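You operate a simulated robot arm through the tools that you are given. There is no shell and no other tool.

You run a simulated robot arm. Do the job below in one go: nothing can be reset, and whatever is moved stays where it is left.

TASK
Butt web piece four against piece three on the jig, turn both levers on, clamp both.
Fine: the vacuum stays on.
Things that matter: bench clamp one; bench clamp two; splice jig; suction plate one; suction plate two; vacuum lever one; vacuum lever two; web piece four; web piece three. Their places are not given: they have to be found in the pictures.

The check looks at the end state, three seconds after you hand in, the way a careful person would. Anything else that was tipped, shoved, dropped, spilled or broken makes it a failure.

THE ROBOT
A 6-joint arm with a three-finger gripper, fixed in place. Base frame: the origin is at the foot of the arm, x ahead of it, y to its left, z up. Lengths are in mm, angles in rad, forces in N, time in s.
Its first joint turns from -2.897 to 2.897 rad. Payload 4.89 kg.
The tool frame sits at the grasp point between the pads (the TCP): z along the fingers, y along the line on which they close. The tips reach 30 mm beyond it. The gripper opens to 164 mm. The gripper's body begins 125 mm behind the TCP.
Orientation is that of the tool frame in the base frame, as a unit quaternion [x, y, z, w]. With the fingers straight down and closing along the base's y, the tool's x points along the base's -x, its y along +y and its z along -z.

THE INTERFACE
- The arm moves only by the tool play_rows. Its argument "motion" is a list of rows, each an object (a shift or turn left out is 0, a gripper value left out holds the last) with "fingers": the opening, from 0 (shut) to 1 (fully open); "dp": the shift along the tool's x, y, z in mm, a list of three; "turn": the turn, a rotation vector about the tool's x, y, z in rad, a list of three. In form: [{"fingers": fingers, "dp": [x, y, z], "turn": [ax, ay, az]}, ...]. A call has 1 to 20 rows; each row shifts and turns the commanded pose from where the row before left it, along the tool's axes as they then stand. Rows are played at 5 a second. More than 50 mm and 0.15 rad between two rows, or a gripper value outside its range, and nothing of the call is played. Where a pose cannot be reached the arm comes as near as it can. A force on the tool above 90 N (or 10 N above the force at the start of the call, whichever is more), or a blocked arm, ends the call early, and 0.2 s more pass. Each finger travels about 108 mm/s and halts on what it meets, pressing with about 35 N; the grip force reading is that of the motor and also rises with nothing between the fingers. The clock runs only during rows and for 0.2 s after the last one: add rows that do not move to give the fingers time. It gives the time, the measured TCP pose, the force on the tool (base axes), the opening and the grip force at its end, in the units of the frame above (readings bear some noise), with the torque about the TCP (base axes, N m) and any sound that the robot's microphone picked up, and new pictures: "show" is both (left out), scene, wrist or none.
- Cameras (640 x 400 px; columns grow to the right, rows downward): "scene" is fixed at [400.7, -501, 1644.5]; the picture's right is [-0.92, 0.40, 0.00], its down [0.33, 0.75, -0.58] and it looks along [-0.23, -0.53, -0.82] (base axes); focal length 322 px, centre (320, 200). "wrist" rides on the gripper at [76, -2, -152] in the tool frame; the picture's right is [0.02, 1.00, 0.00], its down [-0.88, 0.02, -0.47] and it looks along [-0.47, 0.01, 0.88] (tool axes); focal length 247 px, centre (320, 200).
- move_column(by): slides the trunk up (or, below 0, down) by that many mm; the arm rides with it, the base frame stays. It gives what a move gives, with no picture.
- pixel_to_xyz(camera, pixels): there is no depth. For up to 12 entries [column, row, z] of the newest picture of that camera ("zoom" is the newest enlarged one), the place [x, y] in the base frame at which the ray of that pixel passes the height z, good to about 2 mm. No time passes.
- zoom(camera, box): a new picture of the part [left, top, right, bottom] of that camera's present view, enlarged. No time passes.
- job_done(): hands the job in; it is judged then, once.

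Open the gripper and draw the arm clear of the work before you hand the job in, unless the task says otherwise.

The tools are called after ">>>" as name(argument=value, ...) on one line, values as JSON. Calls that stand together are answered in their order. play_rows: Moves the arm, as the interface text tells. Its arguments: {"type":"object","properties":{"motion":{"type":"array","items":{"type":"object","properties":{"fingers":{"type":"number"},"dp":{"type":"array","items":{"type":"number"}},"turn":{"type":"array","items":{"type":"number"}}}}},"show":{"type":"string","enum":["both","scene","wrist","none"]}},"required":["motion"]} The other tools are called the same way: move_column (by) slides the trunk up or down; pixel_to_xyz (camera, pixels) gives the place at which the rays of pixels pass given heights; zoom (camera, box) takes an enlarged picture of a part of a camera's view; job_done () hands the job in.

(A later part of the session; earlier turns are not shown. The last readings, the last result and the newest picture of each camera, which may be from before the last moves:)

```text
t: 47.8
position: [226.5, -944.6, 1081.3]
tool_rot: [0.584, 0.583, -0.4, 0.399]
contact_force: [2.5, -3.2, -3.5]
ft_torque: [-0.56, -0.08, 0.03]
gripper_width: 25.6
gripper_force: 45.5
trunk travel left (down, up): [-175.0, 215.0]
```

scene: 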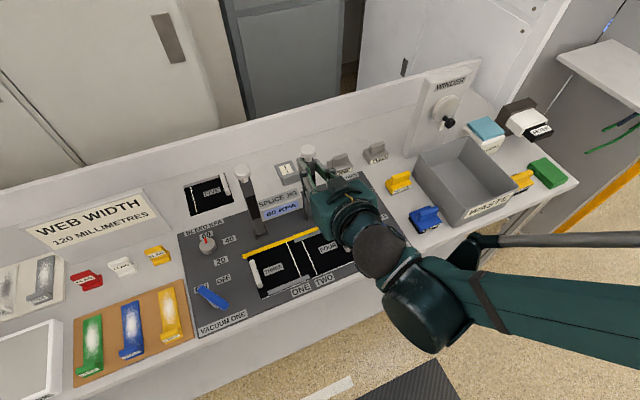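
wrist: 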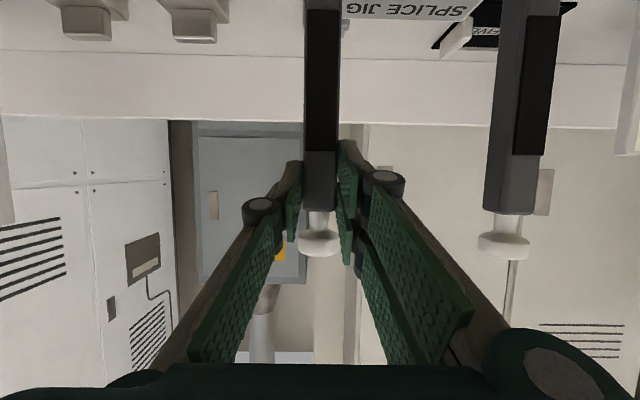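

The arm is held (25.6 mm), but gripping from the front would trap the knob between the fingers as it folds. Gripping the knob (≈34 mm wide, centre ≈ (226,−967,1123)) lets the arm pass between the fingertips, so I open and slide up to the knob.

>>> play_rows(motion=[{"fingers": 0.42}, {}, {}, {"dp": [-23.5, 0, -5]}, {"dp": [-23.5, 0, -4.7]}, {}])

```text
t: 49.2
position: [226.2, -953.1, 1131.2]
tool_rot: [0.584, 0.583, -0.4, 0.399]
contact_force: [0.4, -0.5, 0.0]
ft_torque: [0.04, -0.01, 0.0]
gripper_width: 68.8
gripper_force: 0.2
trunk travel left (down, up): [-175.0, 215.0]
```

scene: 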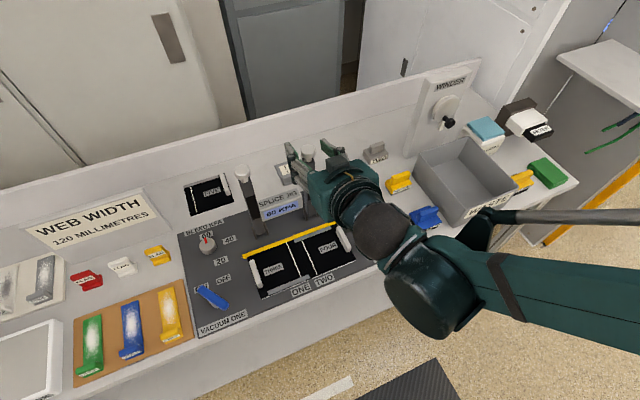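
wrist: 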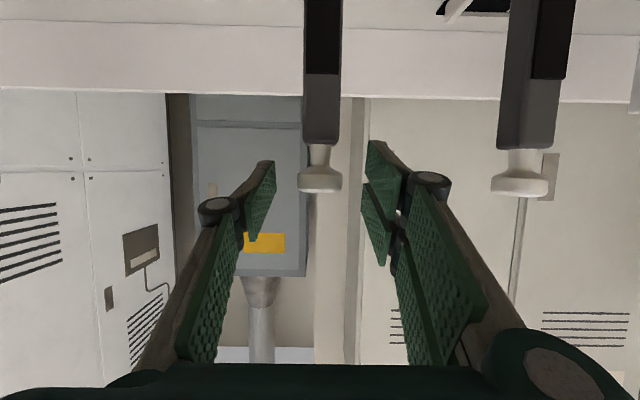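

The knob cap (rows 168–193) lines up with the finger axis (≈ row 182). I close on it.

>>> play_rows(motion=[{"fingers": 0.12}, {}, {}])

>>> zoom(camera="wrist", box=[270, 110, 370, 240])

>>> zoom(camera="scene", box=[270, 125, 340, 215])

```text
t: 50.0
position: [225.4, -954.0, 1131.1]
tool_rot: [0.583, 0.583, -0.4, 0.399]
contact_force: [-2.1, 1.1, 2.1]
ft_torque: [0.04, 0.05, -0.05]
gripper_width: 32.6
gripper_force: 44.8
trunk travel left (down, up): [-175.0, 215.0]
```

scene: 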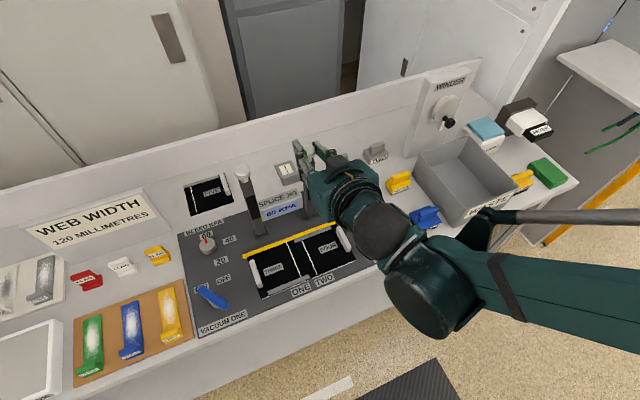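
wrist: 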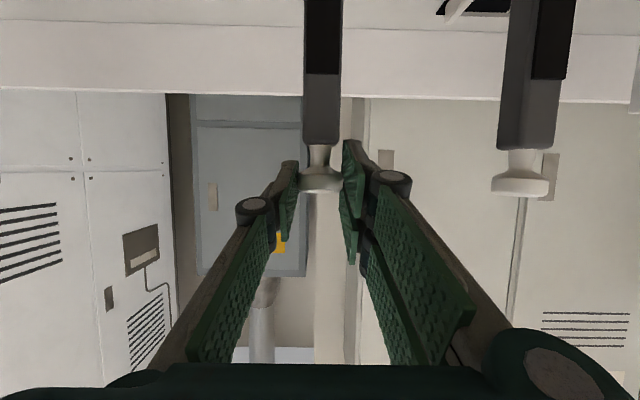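

```text
3.08 times, centred on (320, 175) of wrist
```

zoom: 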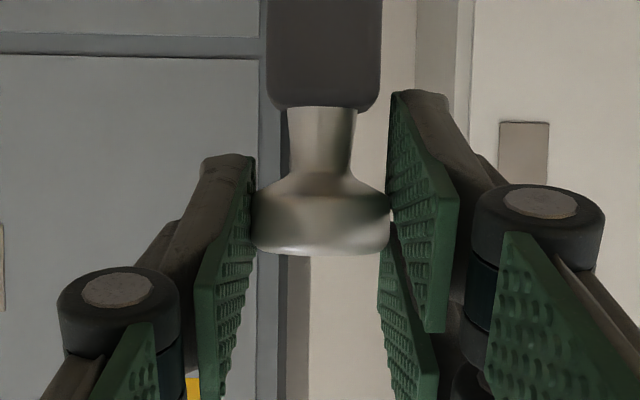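

```text
4.44 times, centred on (305, 170) of scene
```

zoom: 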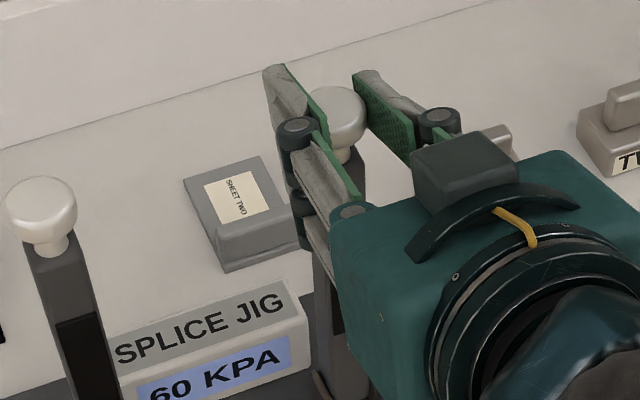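

Grip on the knob is good (32.6 mm). I start folding the arm forward along its arc, first two 5° steps, watching the force.

>>> play_rows(motion=[{"dp": [7.7, 0, -18.99], "turn": [0, 0.0444, 0]}, {"dp": [10.11, 0, -17.73], "turn": [0, 0.0444, 0]}, {}])

```text
t: 50.8
position: [225.0, -913.4, 1128.2]
tool_rot: [0.602, 0.601, -0.373, 0.372]
contact_force: [-13.1, -1.9, -14.0]
ft_torque: [0.22, 0.35, -0.27]
gripper_width: 31.9
gripper_force: 44.8
trunk travel left (down, up): [-175.0, 215.0]
```

scene: 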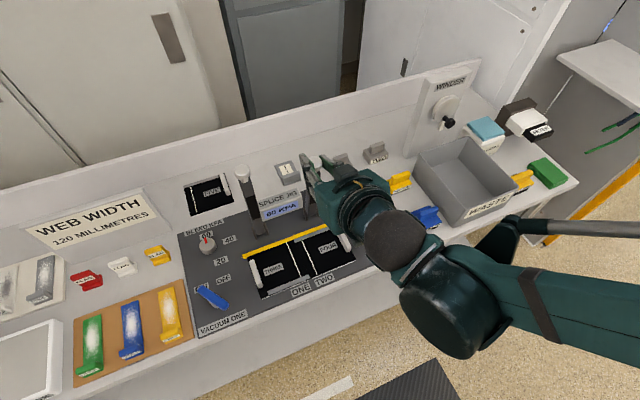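
wrist: 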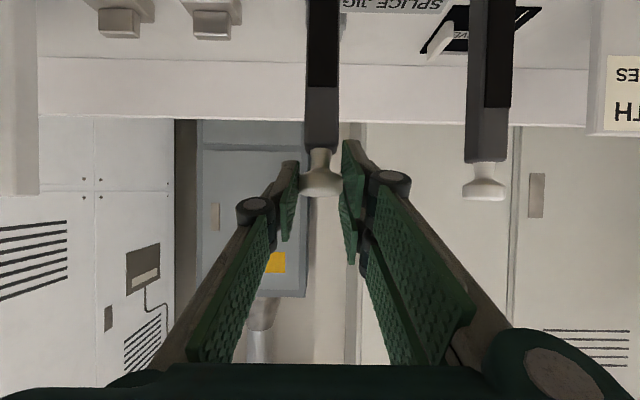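

The arm follows; force is moderate (Fz −14). I continue through the next five steps.

>>> play_rows(motion=[{"dp": [12.36, -0.5, -16.16], "turn": [0, 0.0444, 0]}, {"dp": [14.37, -0.5, -14.31], "turn": [0, 0.0444, 0]}, {"dp": [16.12, 0, -12.21], "turn": [0, 0.0444, 0]}, {"dp": [17.58, 0, -9.9], "turn": [0, 0.0444, 0]}, {}])

```text
t: 52.0
position: [225.0, -839.2, 1103.4]
tool_rot: [0.632, 0.63, -0.32, 0.319]
contact_force: [-6.7, 3.7, 13.9]
ft_torque: [-0.83, 0.09, 0.01]
gripper_width: 32.1
gripper_force: 44.9
trunk travel left (down, up): [-175.0, 215.0]
```

scene: 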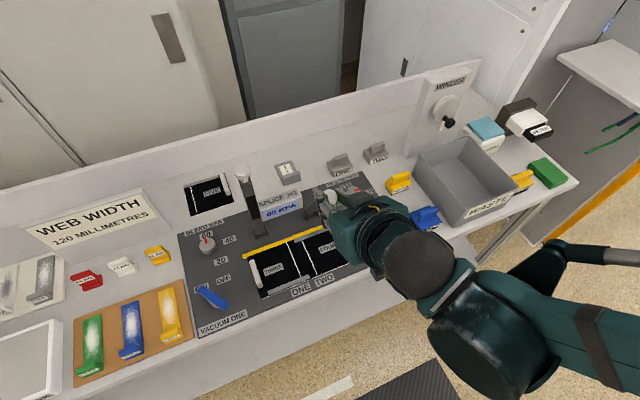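
wrist: 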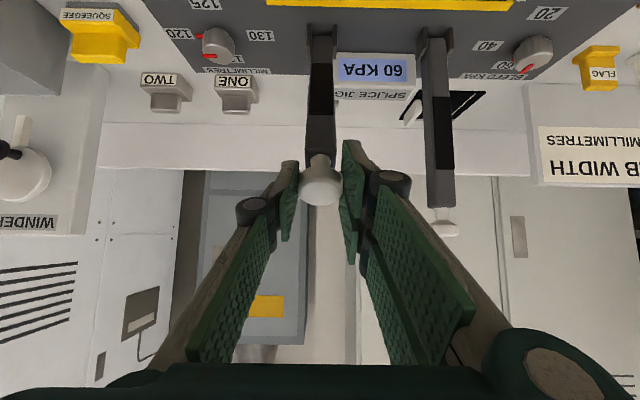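

The arm is at about 30° and the knob is still held. I continue five more steps.

>>> play_rows(motion=[{"dp": [18.72, 0, -7.42], "turn": [0, 0.0444, 0]}, {"dp": [19.52, 0, -4.8], "turn": [0, 0.0444, 0]}, {"dp": [19.99, 0, -2.12], "turn": [0, 0.0444, 0]}, {"dp": [20.1, 0, 0.61], "turn": [0, 0.0444, 0]}, {}])

```text
t: 53.2
position: [225.1, -776.1, 1051.8]
tool_rot: [0.657, 0.657, -0.26, 0.261]
contact_force: [2.1, -5.4, -0.7]
ft_torque: [-0.95, -0.03, 0.07]
gripper_width: 31.9
gripper_force: 44.8
trunk travel left (down, up): [-175.0, 215.0]
```

scene: 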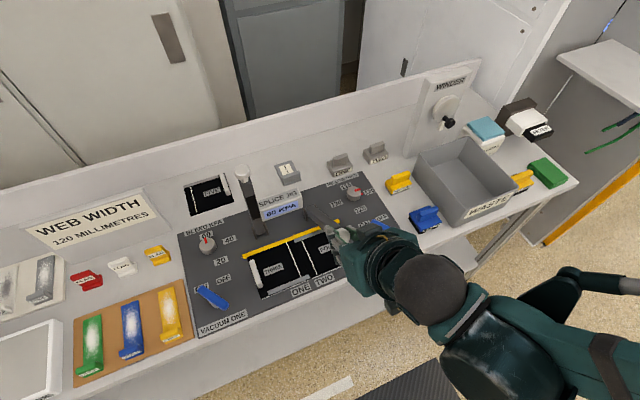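
wrist: 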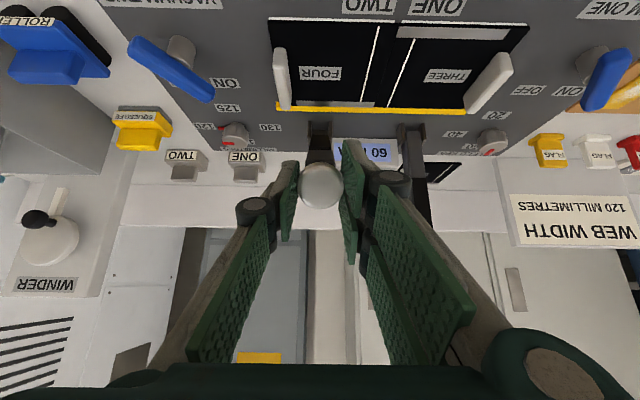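

The arm is at about 50°. I check where the bench front edge lies before finishing the fold.

>>> zoom(camera="scene", box=[270, 230, 370, 310])

```text
5.00 times, centred on (320, 270) of scene
```

zoom: 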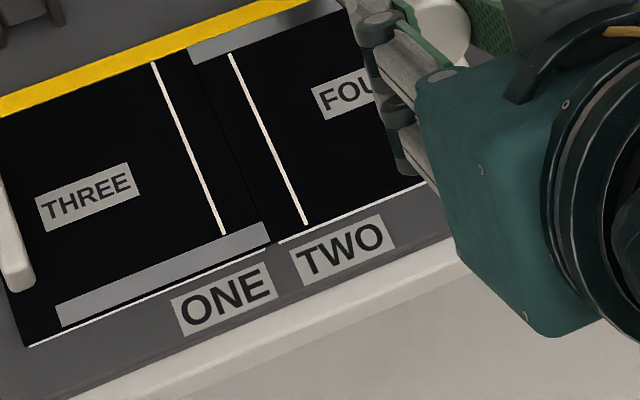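

>>> pixel_to_xyz(camera="zoom", pixels=[[400, 263, 865], [400, 272, 860], [400, 292, 860], [300, 303, 865], [300, 312, 860], [300, 332, 860]])

```text
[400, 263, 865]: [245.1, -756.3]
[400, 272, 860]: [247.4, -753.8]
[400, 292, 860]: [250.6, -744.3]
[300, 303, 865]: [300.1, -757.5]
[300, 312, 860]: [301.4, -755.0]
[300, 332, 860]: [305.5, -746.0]
```

Bench edge is at y≈−745 and panel edge −756, so the knob ends beyond the edge. I continue to about 70°.

>>> play_rows(motion=[{"dp": [19.83, 0, 3.35], "turn": [0, 0.0444, 0]}, {"dp": [19.21, 0, 6.0], "turn": [0, 0.0444, 0]}, {"dp": [18.25, 0, 8.56], "turn": [0, 0.0444, 0]}, {"dp": [16.97, 0, 10.97], "turn": [0, 0.0444, 0]}, {}])

```text
t: 54.4
position: [225.2, -737.7, 983.4]
tool_rot: [0.679, 0.677, -0.202, 0.202]
contact_force: [-4.0, 0.4, 3.5]
ft_torque: [-0.85, -0.09, -0.05]
gripper_width: 31.8
gripper_force: 45.3
trunk travel left (down, up): [-175.0, 215.0]
```

scene: 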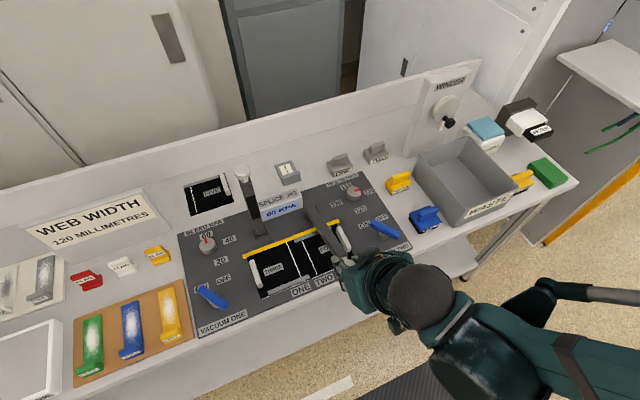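
wrist: 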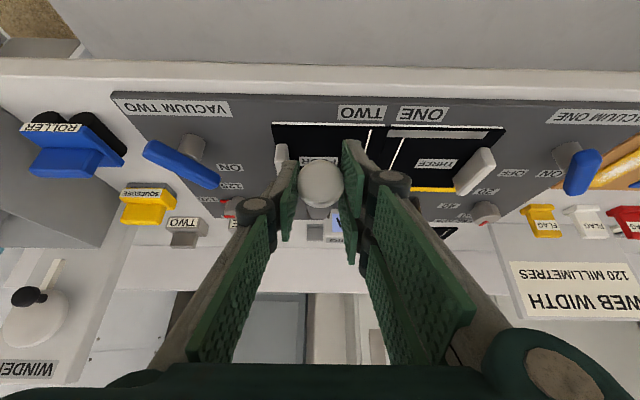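

About 70° now, forces small. I continue two steps to 80° and check.

>>> play_rows(motion=[{"dp": [15.38, 0, 13.19], "turn": [0, 0.0444, 0]}, {"dp": [13.51, 0, 15.19], "turn": [0, 0.0444, 0]}, {}])

>>> zoom(camera="scene", box=[280, 190, 420, 290])

```text
t: 55.2
position: [224.5, -726.4, 942.0]
tool_rot: [0.686, 0.686, -0.172, 0.172]
contact_force: [13.1, -5.3, 0.5]
ft_torque: [-0.66, -0.3, -0.06]
gripper_width: 31.7
gripper_force: 45.3
trunk travel left (down, up): [-175.0, 215.0]
```

scene: 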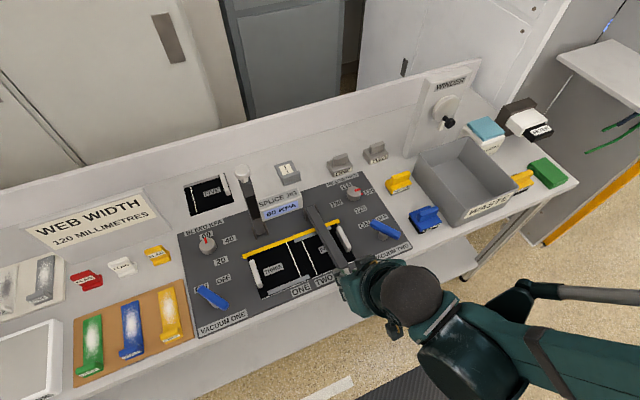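
wrist: 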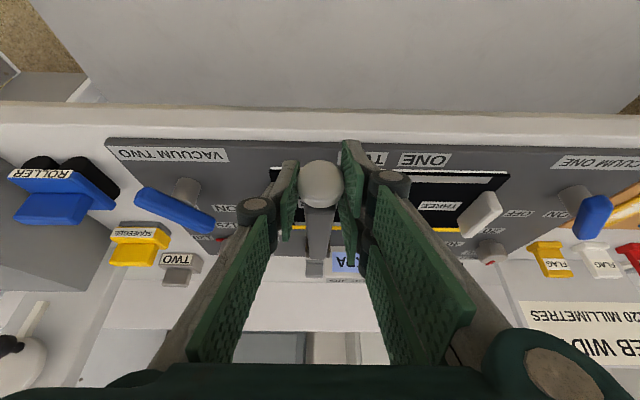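

```text
4.00 times, centred on (350, 240) of scene
```

zoom: 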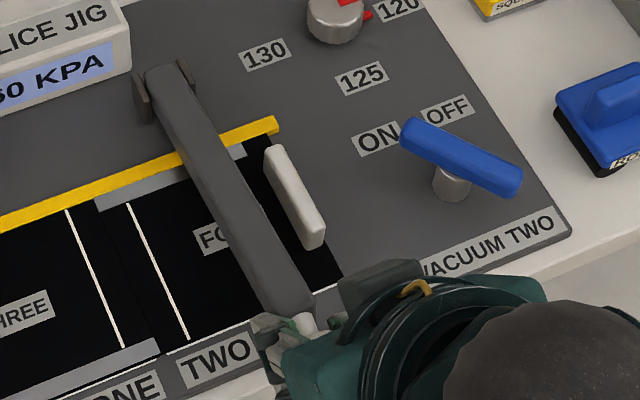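

At about 80°. I lower in smaller steps toward contact, watching force.

>>> play_rows(motion=[{"dp": [6, 0.5, 8.3], "turn": [0, 0.0222, 0]}, {"dp": [5.4, 0.3, 8.6], "turn": [0, 0.0222, 0]}, {}], show="none")

>>> zoom(camera="scene", box=[280, 190, 420, 290])

```text
t: 56.0
position: [225.3, -723.6, 920.8]
tool_rot: [0.69, 0.689, -0.157, 0.156]
contact_force: [0.7, 5.1, 1.0]
ft_torque: [-0.28, -0.07, -0.26]
gripper_width: 31.2
gripper_force: 44.8
trunk travel left (down, up): [-175.0, 215.0]
```

```text
4.00 times, centred on (350, 240) of scene
```

zoom: 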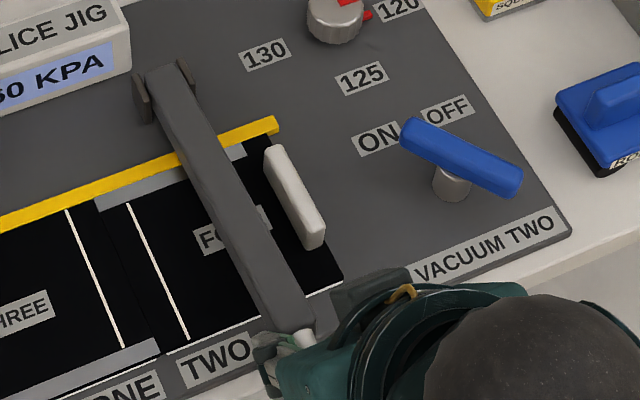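

About 85°. I continue the final 5° in three small steps.

>>> play_rows(motion=[{"dp": [3.4, 0, 6], "turn": [0, 0.0148, 0]}, {"dp": [3.0, 0, 6.1], "turn": [0, 0.0148, 0]}, {}], show="wrist")

>>> zoom(camera="scene", box=[280, 190, 420, 290])

```text
t: 56.8
position: [223.9, -724.4, 907.6]
tool_rot: [0.692, 0.692, -0.146, 0.146]
contact_force: [-0.7, 15.7, 3.5]
ft_torque: [-0.14, -0.02, -0.1]
gripper_width: 31.1
gripper_force: 45.0
trunk travel left (down, up): [-175.0, 215.0]
```

wrist: 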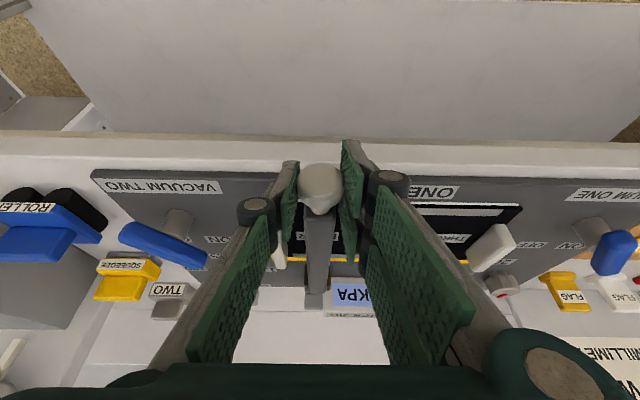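

```text
4.00 times, centred on (350, 240) of scene
```

zoom: 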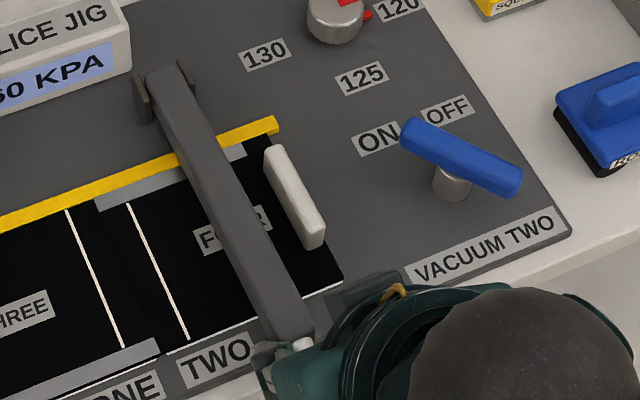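

Nearly flat; Fy +15.7 suggests shifting slightly +y. I go down 4 mm with +1 mm y and read the force.

>>> play_rows(motion=[{"dp": [2.53, 0, 3.26]}, {}], show="none")

>>> zoom(camera="scene", box=[295, 200, 365, 290])

```text
t: 57.4
position: [225.3, -723.1, 904.0]
tool_rot: [0.692, 0.692, -0.147, 0.147]
contact_force: [-1.2, 15.8, 2.9]
ft_torque: [-0.73, 0.03, -0.05]
gripper_width: 31.1
gripper_force: 45.5
trunk travel left (down, up): [-175.0, 215.0]
```

```text
4.44 times, centred on (330, 245) of scene
```

zoom: 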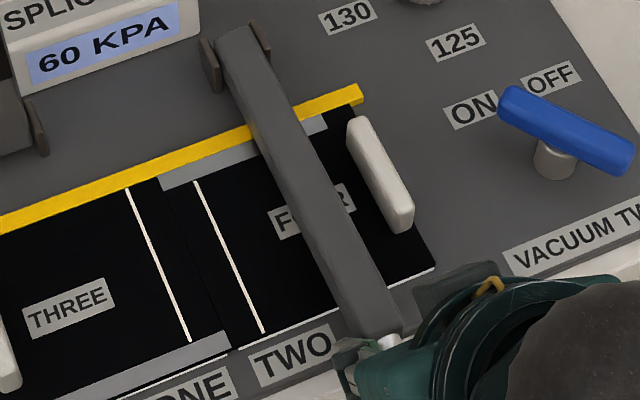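

Still no vertical resistance. I lower another 4 mm.

>>> play_rows(motion=[{"dp": [1.4, 0, 1.7]}, {"dp": [1.4, 0, 1.7]}, {}], show="none")

>>> zoom(camera="wrist", box=[260, 120, 400, 320])

```text
t: 58.2
position: [225.8, -722.9, 899.8]
tool_rot: [0.692, 0.692, -0.147, 0.147]
contact_force: [-0.3, -5.5, 3.1]
ft_torque: [-1.13, -0.02, -0.09]
gripper_width: 30.9
gripper_force: 45.3
trunk travel left (down, up): [-175.0, 215.0]
```

```text
2.00 times, centred on (330, 220) of wrist
```

zoom: 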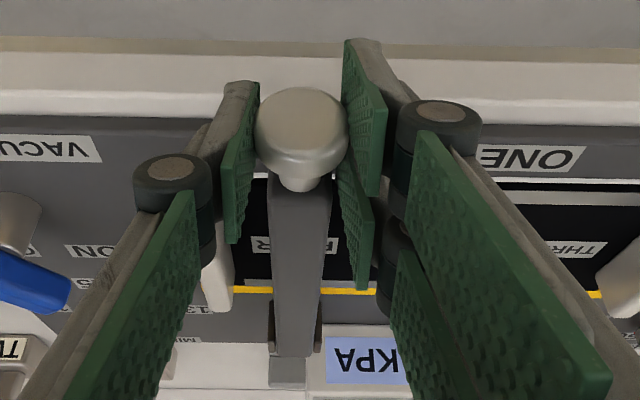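

No strong vertical reaction yet (Fz 3 N). I continue down 2 mm per step.

>>> play_rows(motion=[{"dp": [0.8, 0, 1.83]}, {}], show="none")

>>> zoom(camera="scene", box=[295, 200, 365, 290])

```text
t: 58.8
position: [225.2, -722.2, 897.9]
tool_rot: [0.692, 0.692, -0.147, 0.147]
contact_force: [-1.4, -13.5, 3.3]
ft_torque: [-0.96, 0.06, -0.14]
gripper_width: 31.1
gripper_force: 44.9
trunk travel left (down, up): [-175.0, 215.0]
```

```text
4.44 times, centred on (330, 245) of scene
```

zoom: 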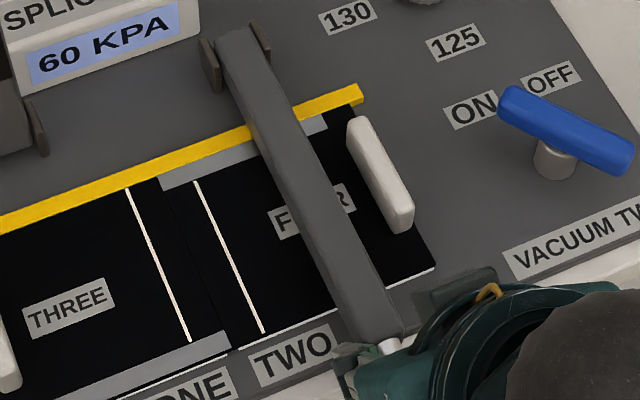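

I can't yet see a stop. I lower 3 mm more with −1 mm y to relieve the side load.

>>> play_rows(motion=[{"dp": [0.3, 0, 3.15]}, {}], show="wrist")

>>> zoom(camera="scene", box=[325, 255, 365, 285])

```text
t: 59.4
position: [225.3, -723.5, 895.2]
tool_rot: [0.692, 0.692, -0.146, 0.146]
contact_force: [5.8, 3.7, 1.1]
ft_torque: [-0.47, -0.1, -0.13]
gripper_width: 31.2
gripper_force: 45.4
trunk travel left (down, up): [-175.0, 215.0]
```

wrist: 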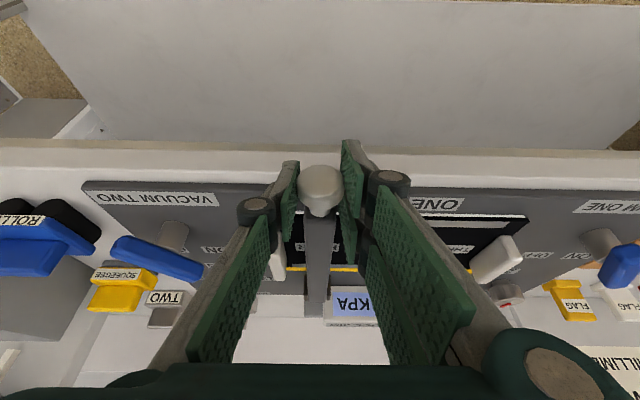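

```text
13.33 times, centred on (345, 270) of scene
```

zoom: 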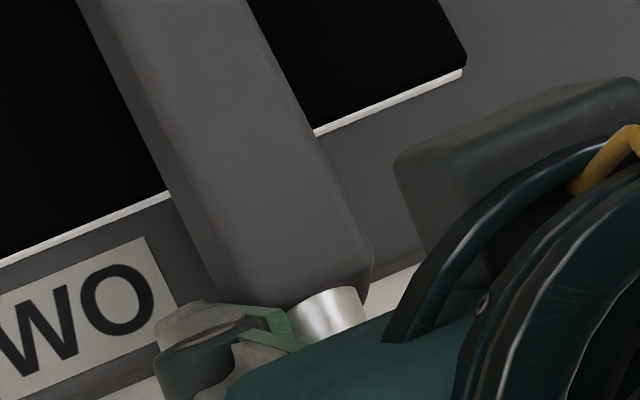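

The arm still follows with almost no resistance. I lower two more 2 mm steps, watching force and tip clearance.

>>> play_rows(motion=[{"dp": [0.8, 0, 1.83]}, {}, {"dp": [0.8, 0, 1.83]}, {}], show="none")

>>> zoom(camera="scene", box=[325, 255, 365, 285])

```text
t: 60.4
position: [225.0, -724.2, 891.2]
tool_rot: [0.692, 0.691, -0.147, 0.147]
contact_force: [-5.0, 10.2, 24.2]
ft_torque: [-0.06, 0.05, -0.26]
gripper_width: 30.9
gripper_force: 45.4
trunk travel left (down, up): [-175.0, 215.0]
```

```text
13.33 times, centred on (345, 270) of scene
```

zoom: 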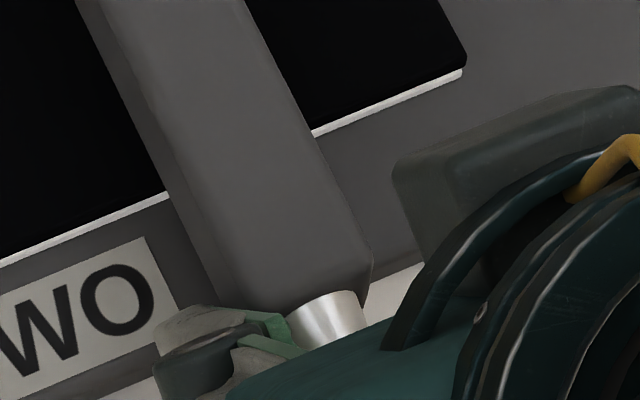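

Fz rose to +24 N and the arm's end stopped moving: clamp two is seated. I release and back off along the tool axis, then look.

>>> play_rows(motion=[{"fingers": 0.42}, {}, {}, {"dp": [0, 0, -40]}, {"dp": [0, 0, -45]}, {"dp": [0, 0, -45]}, {}])

>>> zoom(camera="scene", box=[280, 190, 400, 300])

>>> zoom(camera="wrist", box=[230, 60, 470, 260])

```text
t: 62.0
position: [223.1, -667.0, 1009.8]
tool_rot: [0.692, 0.692, -0.146, 0.146]
contact_force: [0.1, 0.4, 0.1]
ft_torque: [-0.07, -0.07, 0.03]
gripper_width: 69.0
gripper_force: 0.1
trunk travel left (down, up): [-175.0, 215.0]
```

scene: 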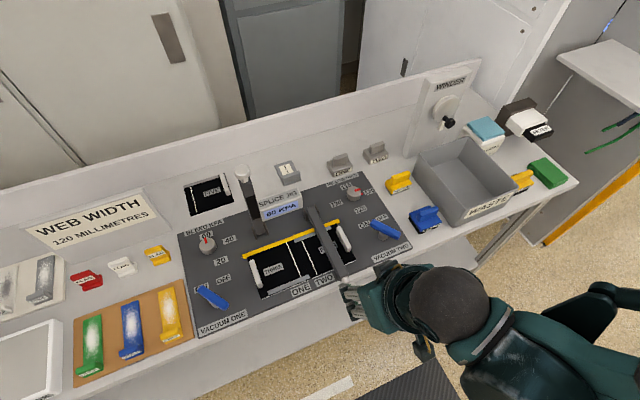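
wrist: 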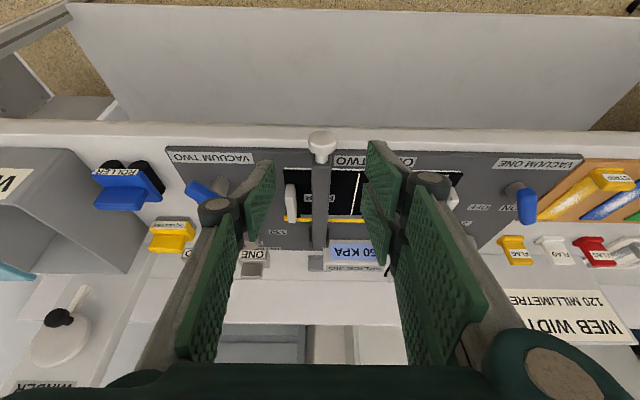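

```text
3.64 times, centred on (340, 245) of scene
```

zoom: 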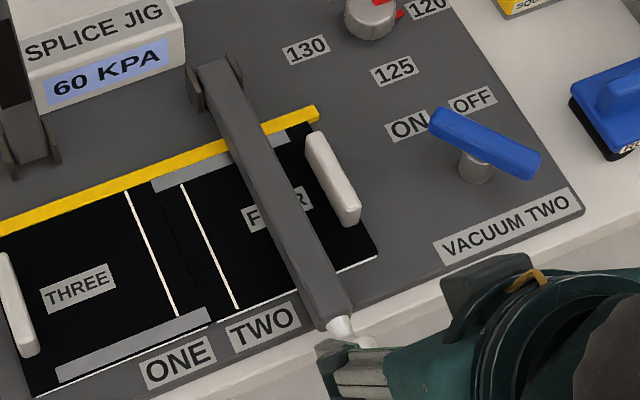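

```text
2.00 times, centred on (350, 160) of wrist
```

zoom: 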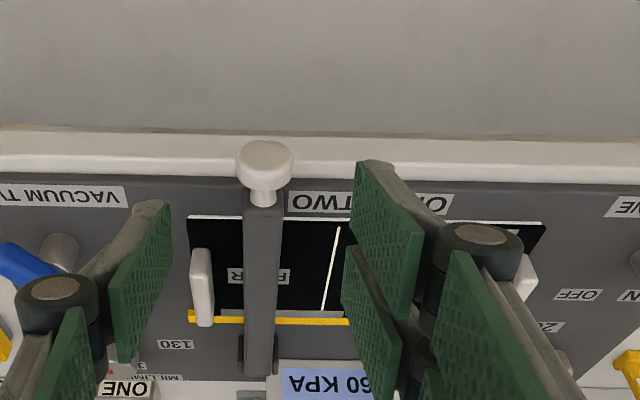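

Clamp two is down and stays, with the knob past the bench edge. Now I raise, tilt to 1.2 rad and shift to x≈376 in front of clamp post one.

>>> play_rows(motion=[{"dp": [-16.2, 0, -36.6]}, {"dp": [-16.2, 0, -36.6]}, {"dp": [-16.2, 0, -36.6]}, {"dp": [0, 38.4, 0]}, {"dp": [0, 38.4, 0]}, {"dp": [0, 38.4, 0]}, {"dp": [0, 38.3, 0]}, {"turn": [0, -0.1307, 0]}, {"turn": [0, -0.1307, 0]}, {"turn": [0, -0.1307, 0]}, {"turn": [0, -0.1307, 0]}, {"turn": [0, -0.1307, 0]}, {"turn": [0, -0.1307, 0]}, {}])

```text
t: 65.0
position: [378.5, -670.9, 1129.7]
tool_rot: [0.583, 0.583, -0.4, 0.4]
contact_force: [-0.4, -0.6, 1.0]
ft_torque: [-0.01, 0.01, -0.04]
gripper_width: 69.1
gripper_force: 0.1
trunk travel left (down, up): [-175.0, 215.0]
```

scene: 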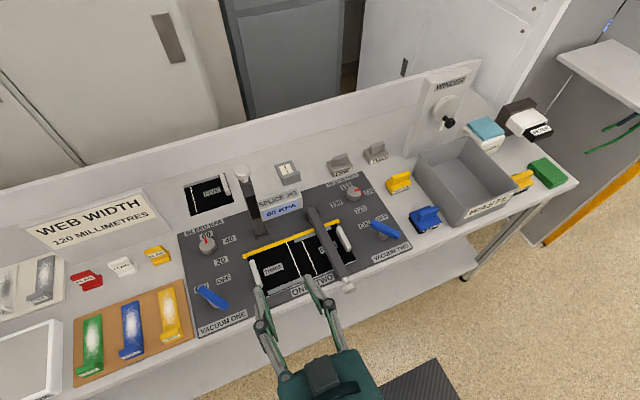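
wrist: 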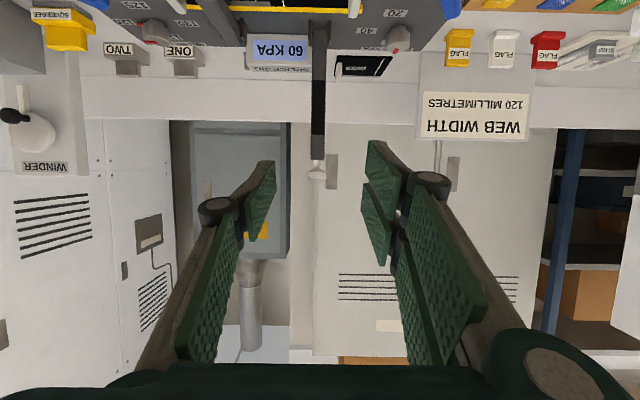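

Post one is at column 318 → x≈377. I approach 200 mm in −y at knob height.

>>> play_rows(motion=[{"dp": [-14.5, -0.3, 37.3]}, {"dp": [-14.5, -0.3, 37.3]}, {"dp": [-14.5, -0.3, 37.3]}, {"dp": [-14.5, -0.3, 37.3]}, {"dp": [-14.5, -0.3, 37.3]}, {}])

```text
t: 66.4
position: [377.0, -872.6, 1129.9]
tool_rot: [0.583, 0.583, -0.4, 0.4]
contact_force: [0.2, -0.6, -0.2]
ft_torque: [0.01, -0.01, -0.01]
gripper_width: 69.0
gripper_force: 0.1
trunk travel left (down, up): [-175.0, 215.0]
```

scene: 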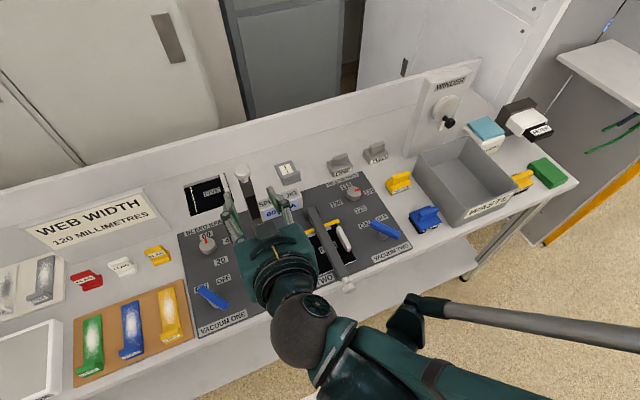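
wrist: 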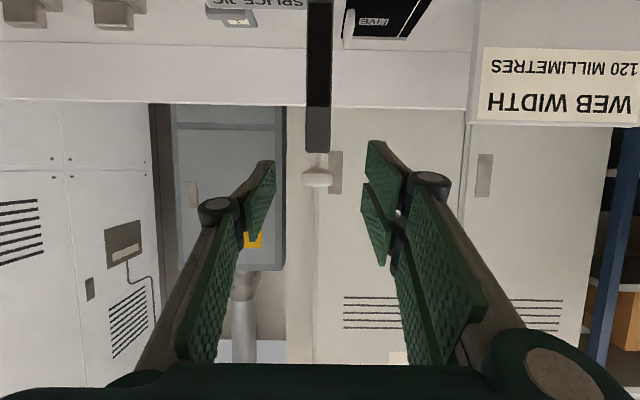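

The knob is at (318,177). I make the last 81 mm approach with a 1.5 mm x correction.

>>> play_rows(motion=[{"dp": [-10, -0.5, 25.1]}, {"dp": [-10, -0.5, 25.1]}, {"dp": [-9.9, -0.3, 25.1]}, {}])

>>> zoom(camera="wrist", box=[240, 110, 400, 240])

```text
t: 67.4
position: [377.8, -954.3, 1128.3]
tool_rot: [0.583, 0.583, -0.4, 0.4]
contact_force: [0.7, -0.4, -0.2]
ft_torque: [-0.04, -0.03, -0.03]
gripper_width: 68.9
gripper_force: 0.1
trunk travel left (down, up): [-175.0, 215.0]
```

scene: 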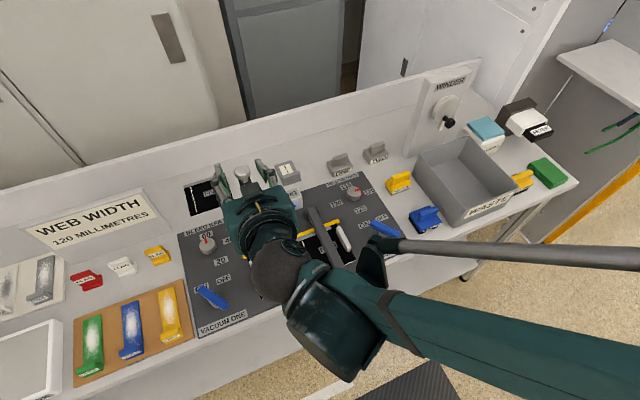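
wrist: 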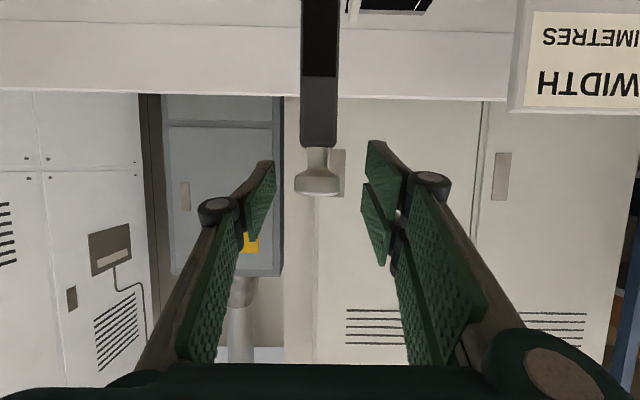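

```text
3.08 times, centred on (320, 175) of wrist
```

zoom: 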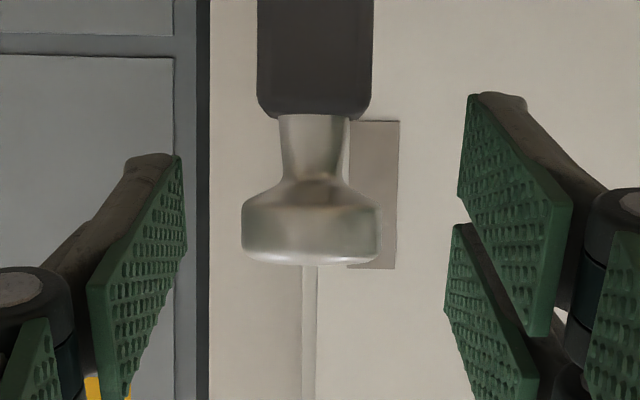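

The knob is about 2.3 mm to the left; I shift −2.3 mm in tool y and close on it.

>>> play_rows(motion=[{"dp": [-1, -2.3, 0]}, {"fingers": 0.12}, {}, {}])

>>> zoom(camera="wrist", box=[240, 110, 400, 240])

```text
t: 68.4
position: [375.9, -954.5, 1130.3]
tool_rot: [0.583, 0.583, -0.4, 0.4]
contact_force: [9.1, -1.6, 1.4]
ft_torque: [-0.32, -0.12, 0.1]
gripper_width: 32.7
gripper_force: 45.1
trunk travel left (down, up): [-175.0, 215.0]
```

scene: 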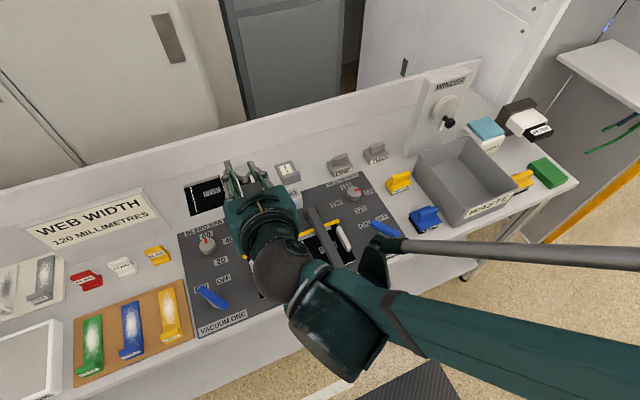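
wrist: 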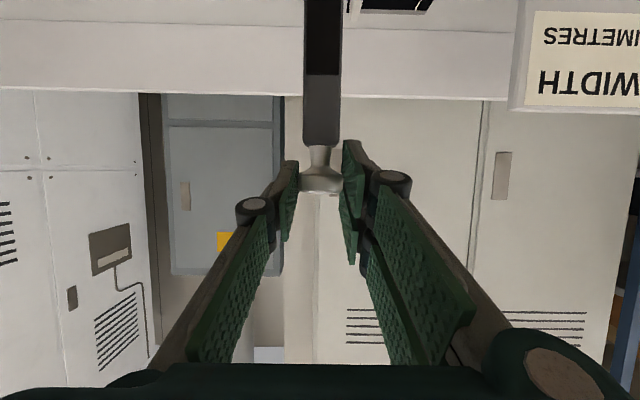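

```text
3.08 times, centred on (320, 175) of wrist
```

zoom: 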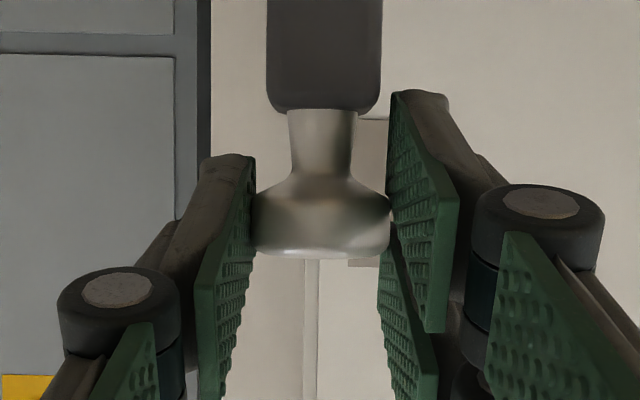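

Knob one is gripped (32.7 mm). I run the same folding arc, first six steps, with a small +x relief.

>>> play_rows(motion=[{"dp": [7.7, 0.4, -18.99], "turn": [0, 0.0444, 0]}, {"dp": [10.11, 0.3, -17.73], "turn": [0, 0.0444, 0]}, {"dp": [12.36, 0, -16.16], "turn": [0, 0.0444, 0]}, {"dp": [14.37, 0, -14.31], "turn": [0, 0.0444, 0]}, {"dp": [16.12, 0, -12.21], "turn": [0, 0.0444, 0]}, {"dp": [17.58, 0, -9.9], "turn": [0, 0.0444, 0]}, {}])

```text
t: 70.0
position: [375.8, -834.2, 1100.6]
tool_rot: [0.631, 0.632, -0.318, 0.319]
contact_force: [23.7, 3.1, 11.8]
ft_torque: [-0.96, -0.25, 0.52]
gripper_width: 32.3
gripper_force: 44.9
trunk travel left (down, up): [-175.0, 215.0]
```

scene: 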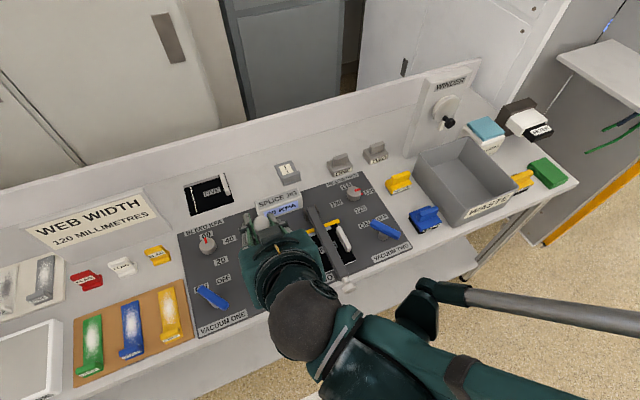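
wrist: 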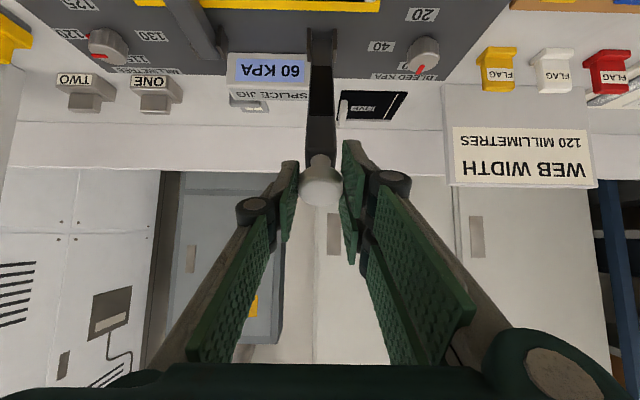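

About 30°, arm following; Fx +24 so I relieve about 1.2 mm in +x and continue four steps.

>>> play_rows(motion=[{"dp": [18.72, 0.6, -7.42], "turn": [0, 0.0444, 0]}, {"dp": [19.52, 0.6, -4.8], "turn": [0, 0.0444, 0]}, {"dp": [19.99, 0, -2.12], "turn": [0, 0.0444, 0]}, {"dp": [20.1, 0, 0.61], "turn": [0, 0.0444, 0]}, {}], show="wrist")

```text
t: 71.2
position: [376.6, -772.9, 1049.2]
tool_rot: [0.658, 0.656, -0.262, 0.261]
contact_force: [27.8, -4.2, 1.6]
ft_torque: [-0.94, -0.46, 0.39]
gripper_width: 31.9
gripper_force: 45.3
trunk travel left (down, up): [-175.0, 215.0]
```

wrist: 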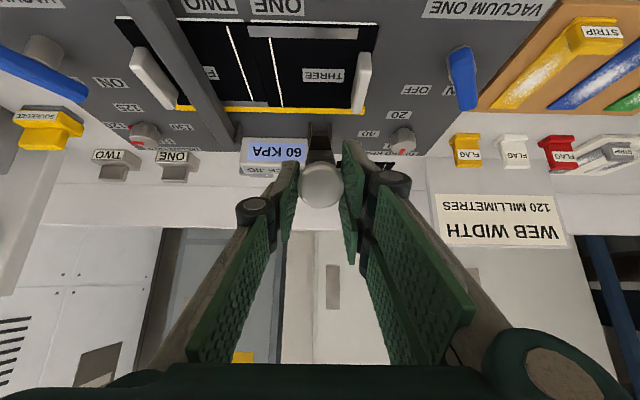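

At 50°. Fx is still +28 N, so I add another 1.5 mm of +x relief and continue to 70°.

>>> play_rows(motion=[{"dp": [0, 1.0, 0]}, {"dp": [19.83, 0.4, 3.35], "turn": [0, 0.0444, 0]}, {"dp": [19.21, 0.3, 6.0], "turn": [0, 0.0444, 0]}, {"dp": [18.25, 0, 8.56], "turn": [0, 0.0444, 0]}, {"dp": [16.97, 0, 10.97], "turn": [0, 0.0444, 0]}, {}])

```text
t: 72.6
position: [374.9, -737.5, 981.7]
tool_rot: [0.678, 0.677, -0.203, 0.201]
contact_force: [-25.6, -3.7, 1.6]
ft_torque: [-0.74, 0.36, -0.29]
gripper_width: 31.7
gripper_force: 44.9
trunk travel left (down, up): [-175.0, 215.0]
```

scene: 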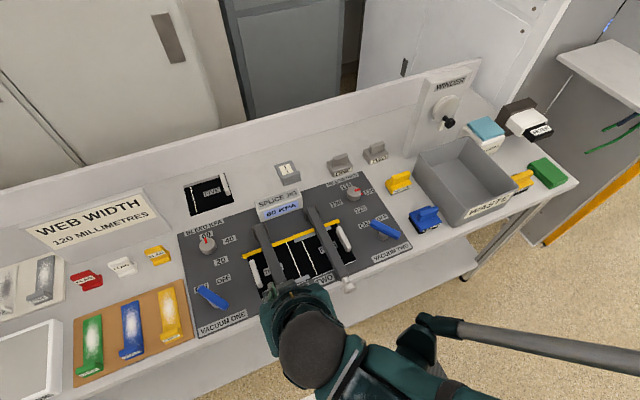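
wrist: 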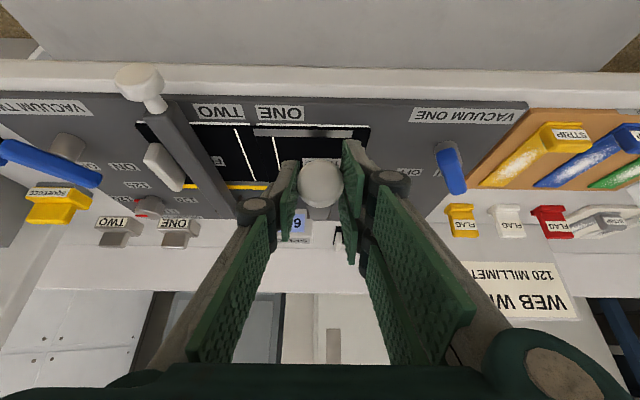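

At 70°; Fx flipped to −26, so I take back 0.8 mm and go to 80°.

>>> play_rows(motion=[{"dp": [15.38, -0.5, 13.19], "turn": [0, 0.0444, 0]}, {"dp": [13.51, -0.3, 15.19], "turn": [0, 0.0444, 0]}, {}], show="none")

>>> zoom(camera="scene", box=[220, 200, 360, 310])

```text
t: 73.4
position: [375.6, -725.9, 941.9]
tool_rot: [0.687, 0.685, -0.173, 0.172]
contact_force: [-32.4, -3.5, 0.7]
ft_torque: [-0.85, 0.29, -0.31]
gripper_width: 31.5
gripper_force: 45.2
trunk travel left (down, up): [-175.0, 215.0]
```

```text
3.64 times, centred on (290, 255) of scene
```

zoom: 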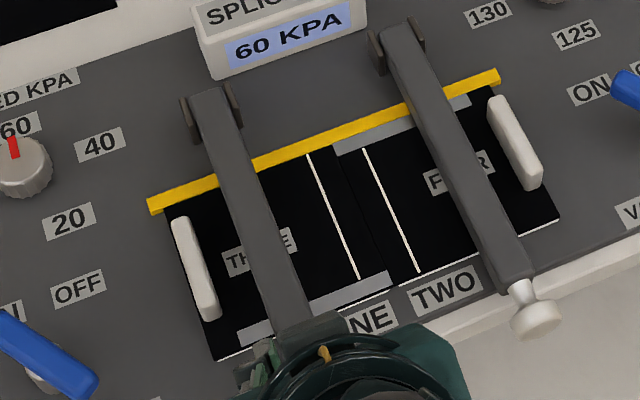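

About 80°; Fx −32 N, so I shift −1 mm in x while going to 85° in two small steps.

>>> play_rows(motion=[{"dp": [0, -0.6, 0]}, {"dp": [6, -0.4, 8.3], "turn": [0, 0.0222, 0]}, {"dp": [5.4, 0, 8.6], "turn": [0, 0.0222, 0]}, {}], show="none")

```text
t: 74.4
position: [375.2, -723.3, 922.5]
tool_rot: [0.69, 0.689, -0.156, 0.157]
contact_force: [-19.1, 4.7, 2.0]
ft_torque: [-0.44, 0.04, -0.31]
gripper_width: 31.5
gripper_force: 45.0
trunk travel left (down, up): [-175.0, 215.0]
```

Fx down to −19. I continue with the last small steps as on clamp two (about −16 mm in z).

>>> play_rows(motion=[{"dp": [3.4, -0.4, 6], "turn": [0, 0.0148, 0]}, {"dp": [3.0, 0, 6.1], "turn": [0, 0.0148, 0]}, {"dp": [2.53, 0, 3.26]}, {}], show="none")

>>> zoom(camera="scene", box=[220, 200, 360, 310])

```text
t: 75.4
position: [373.4, -722.4, 905.6]
tool_rot: [0.691, 0.693, -0.147, 0.147]
contact_force: [-5.7, -9.6, 2.9]
ft_torque: [-1.06, 0.04, -0.18]
gripper_width: 31.0
gripper_force: 44.7
trunk travel left (down, up): [-175.0, 215.0]
```

```text
3.64 times, centred on (290, 255) of scene
```

zoom: 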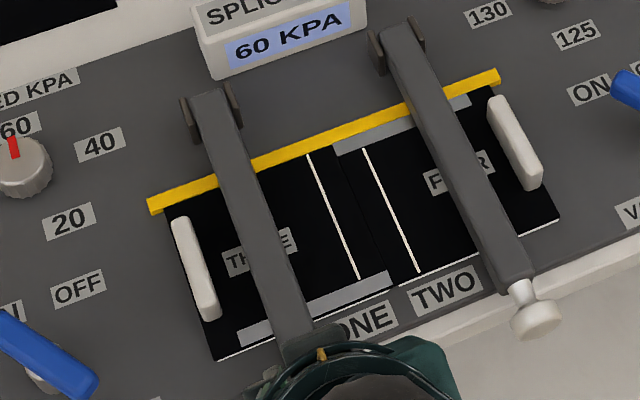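

Nearly down; I continue in 3 mm steps.

>>> play_rows(motion=[{"dp": [0.75, 0, 2.95]}, {"dp": [0.75, 0, 2.95]}, {"dp": [0.75, 0, 2.95]}, {}], show="none")

```text
t: 76.4
position: [375.6, -722.4, 895.8]
tool_rot: [0.692, 0.691, -0.147, 0.147]
contact_force: [-7.2, -7.2, 2.1]
ft_torque: [-0.88, 0.08, -0.23]
gripper_width: 31.2
gripper_force: 44.9
trunk travel left (down, up): [-175.0, 215.0]
```

z is 896 with no vertical reaction; I take two more 2 mm steps to the seat.

>>> play_rows(motion=[{"dp": [0.6, 0, 1.9]}, {"dp": [0.6, 0, 1.9]}, {}], show="none")

>>> zoom(camera="scene", box=[220, 200, 360, 310])

```text
t: 77.2
position: [374.8, -721.9, 892.4]
tool_rot: [0.692, 0.691, -0.147, 0.147]
contact_force: [-19.3, 5.5, 26.4]
ft_torque: [0.04, 0.19, -0.4]
gripper_width: 31.2
gripper_force: 45.1
trunk travel left (down, up): [-175.0, 215.0]
```

```text
3.64 times, centred on (290, 255) of scene
```

zoom: 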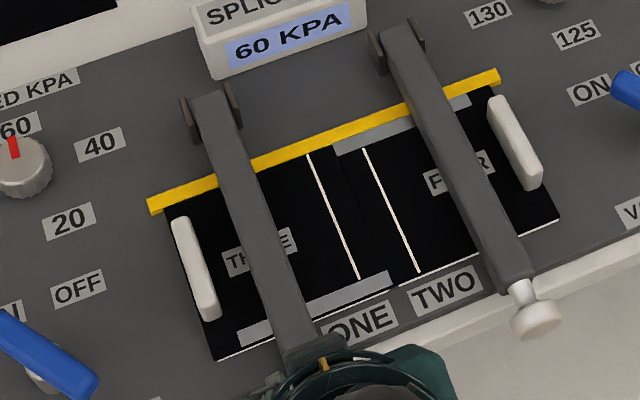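

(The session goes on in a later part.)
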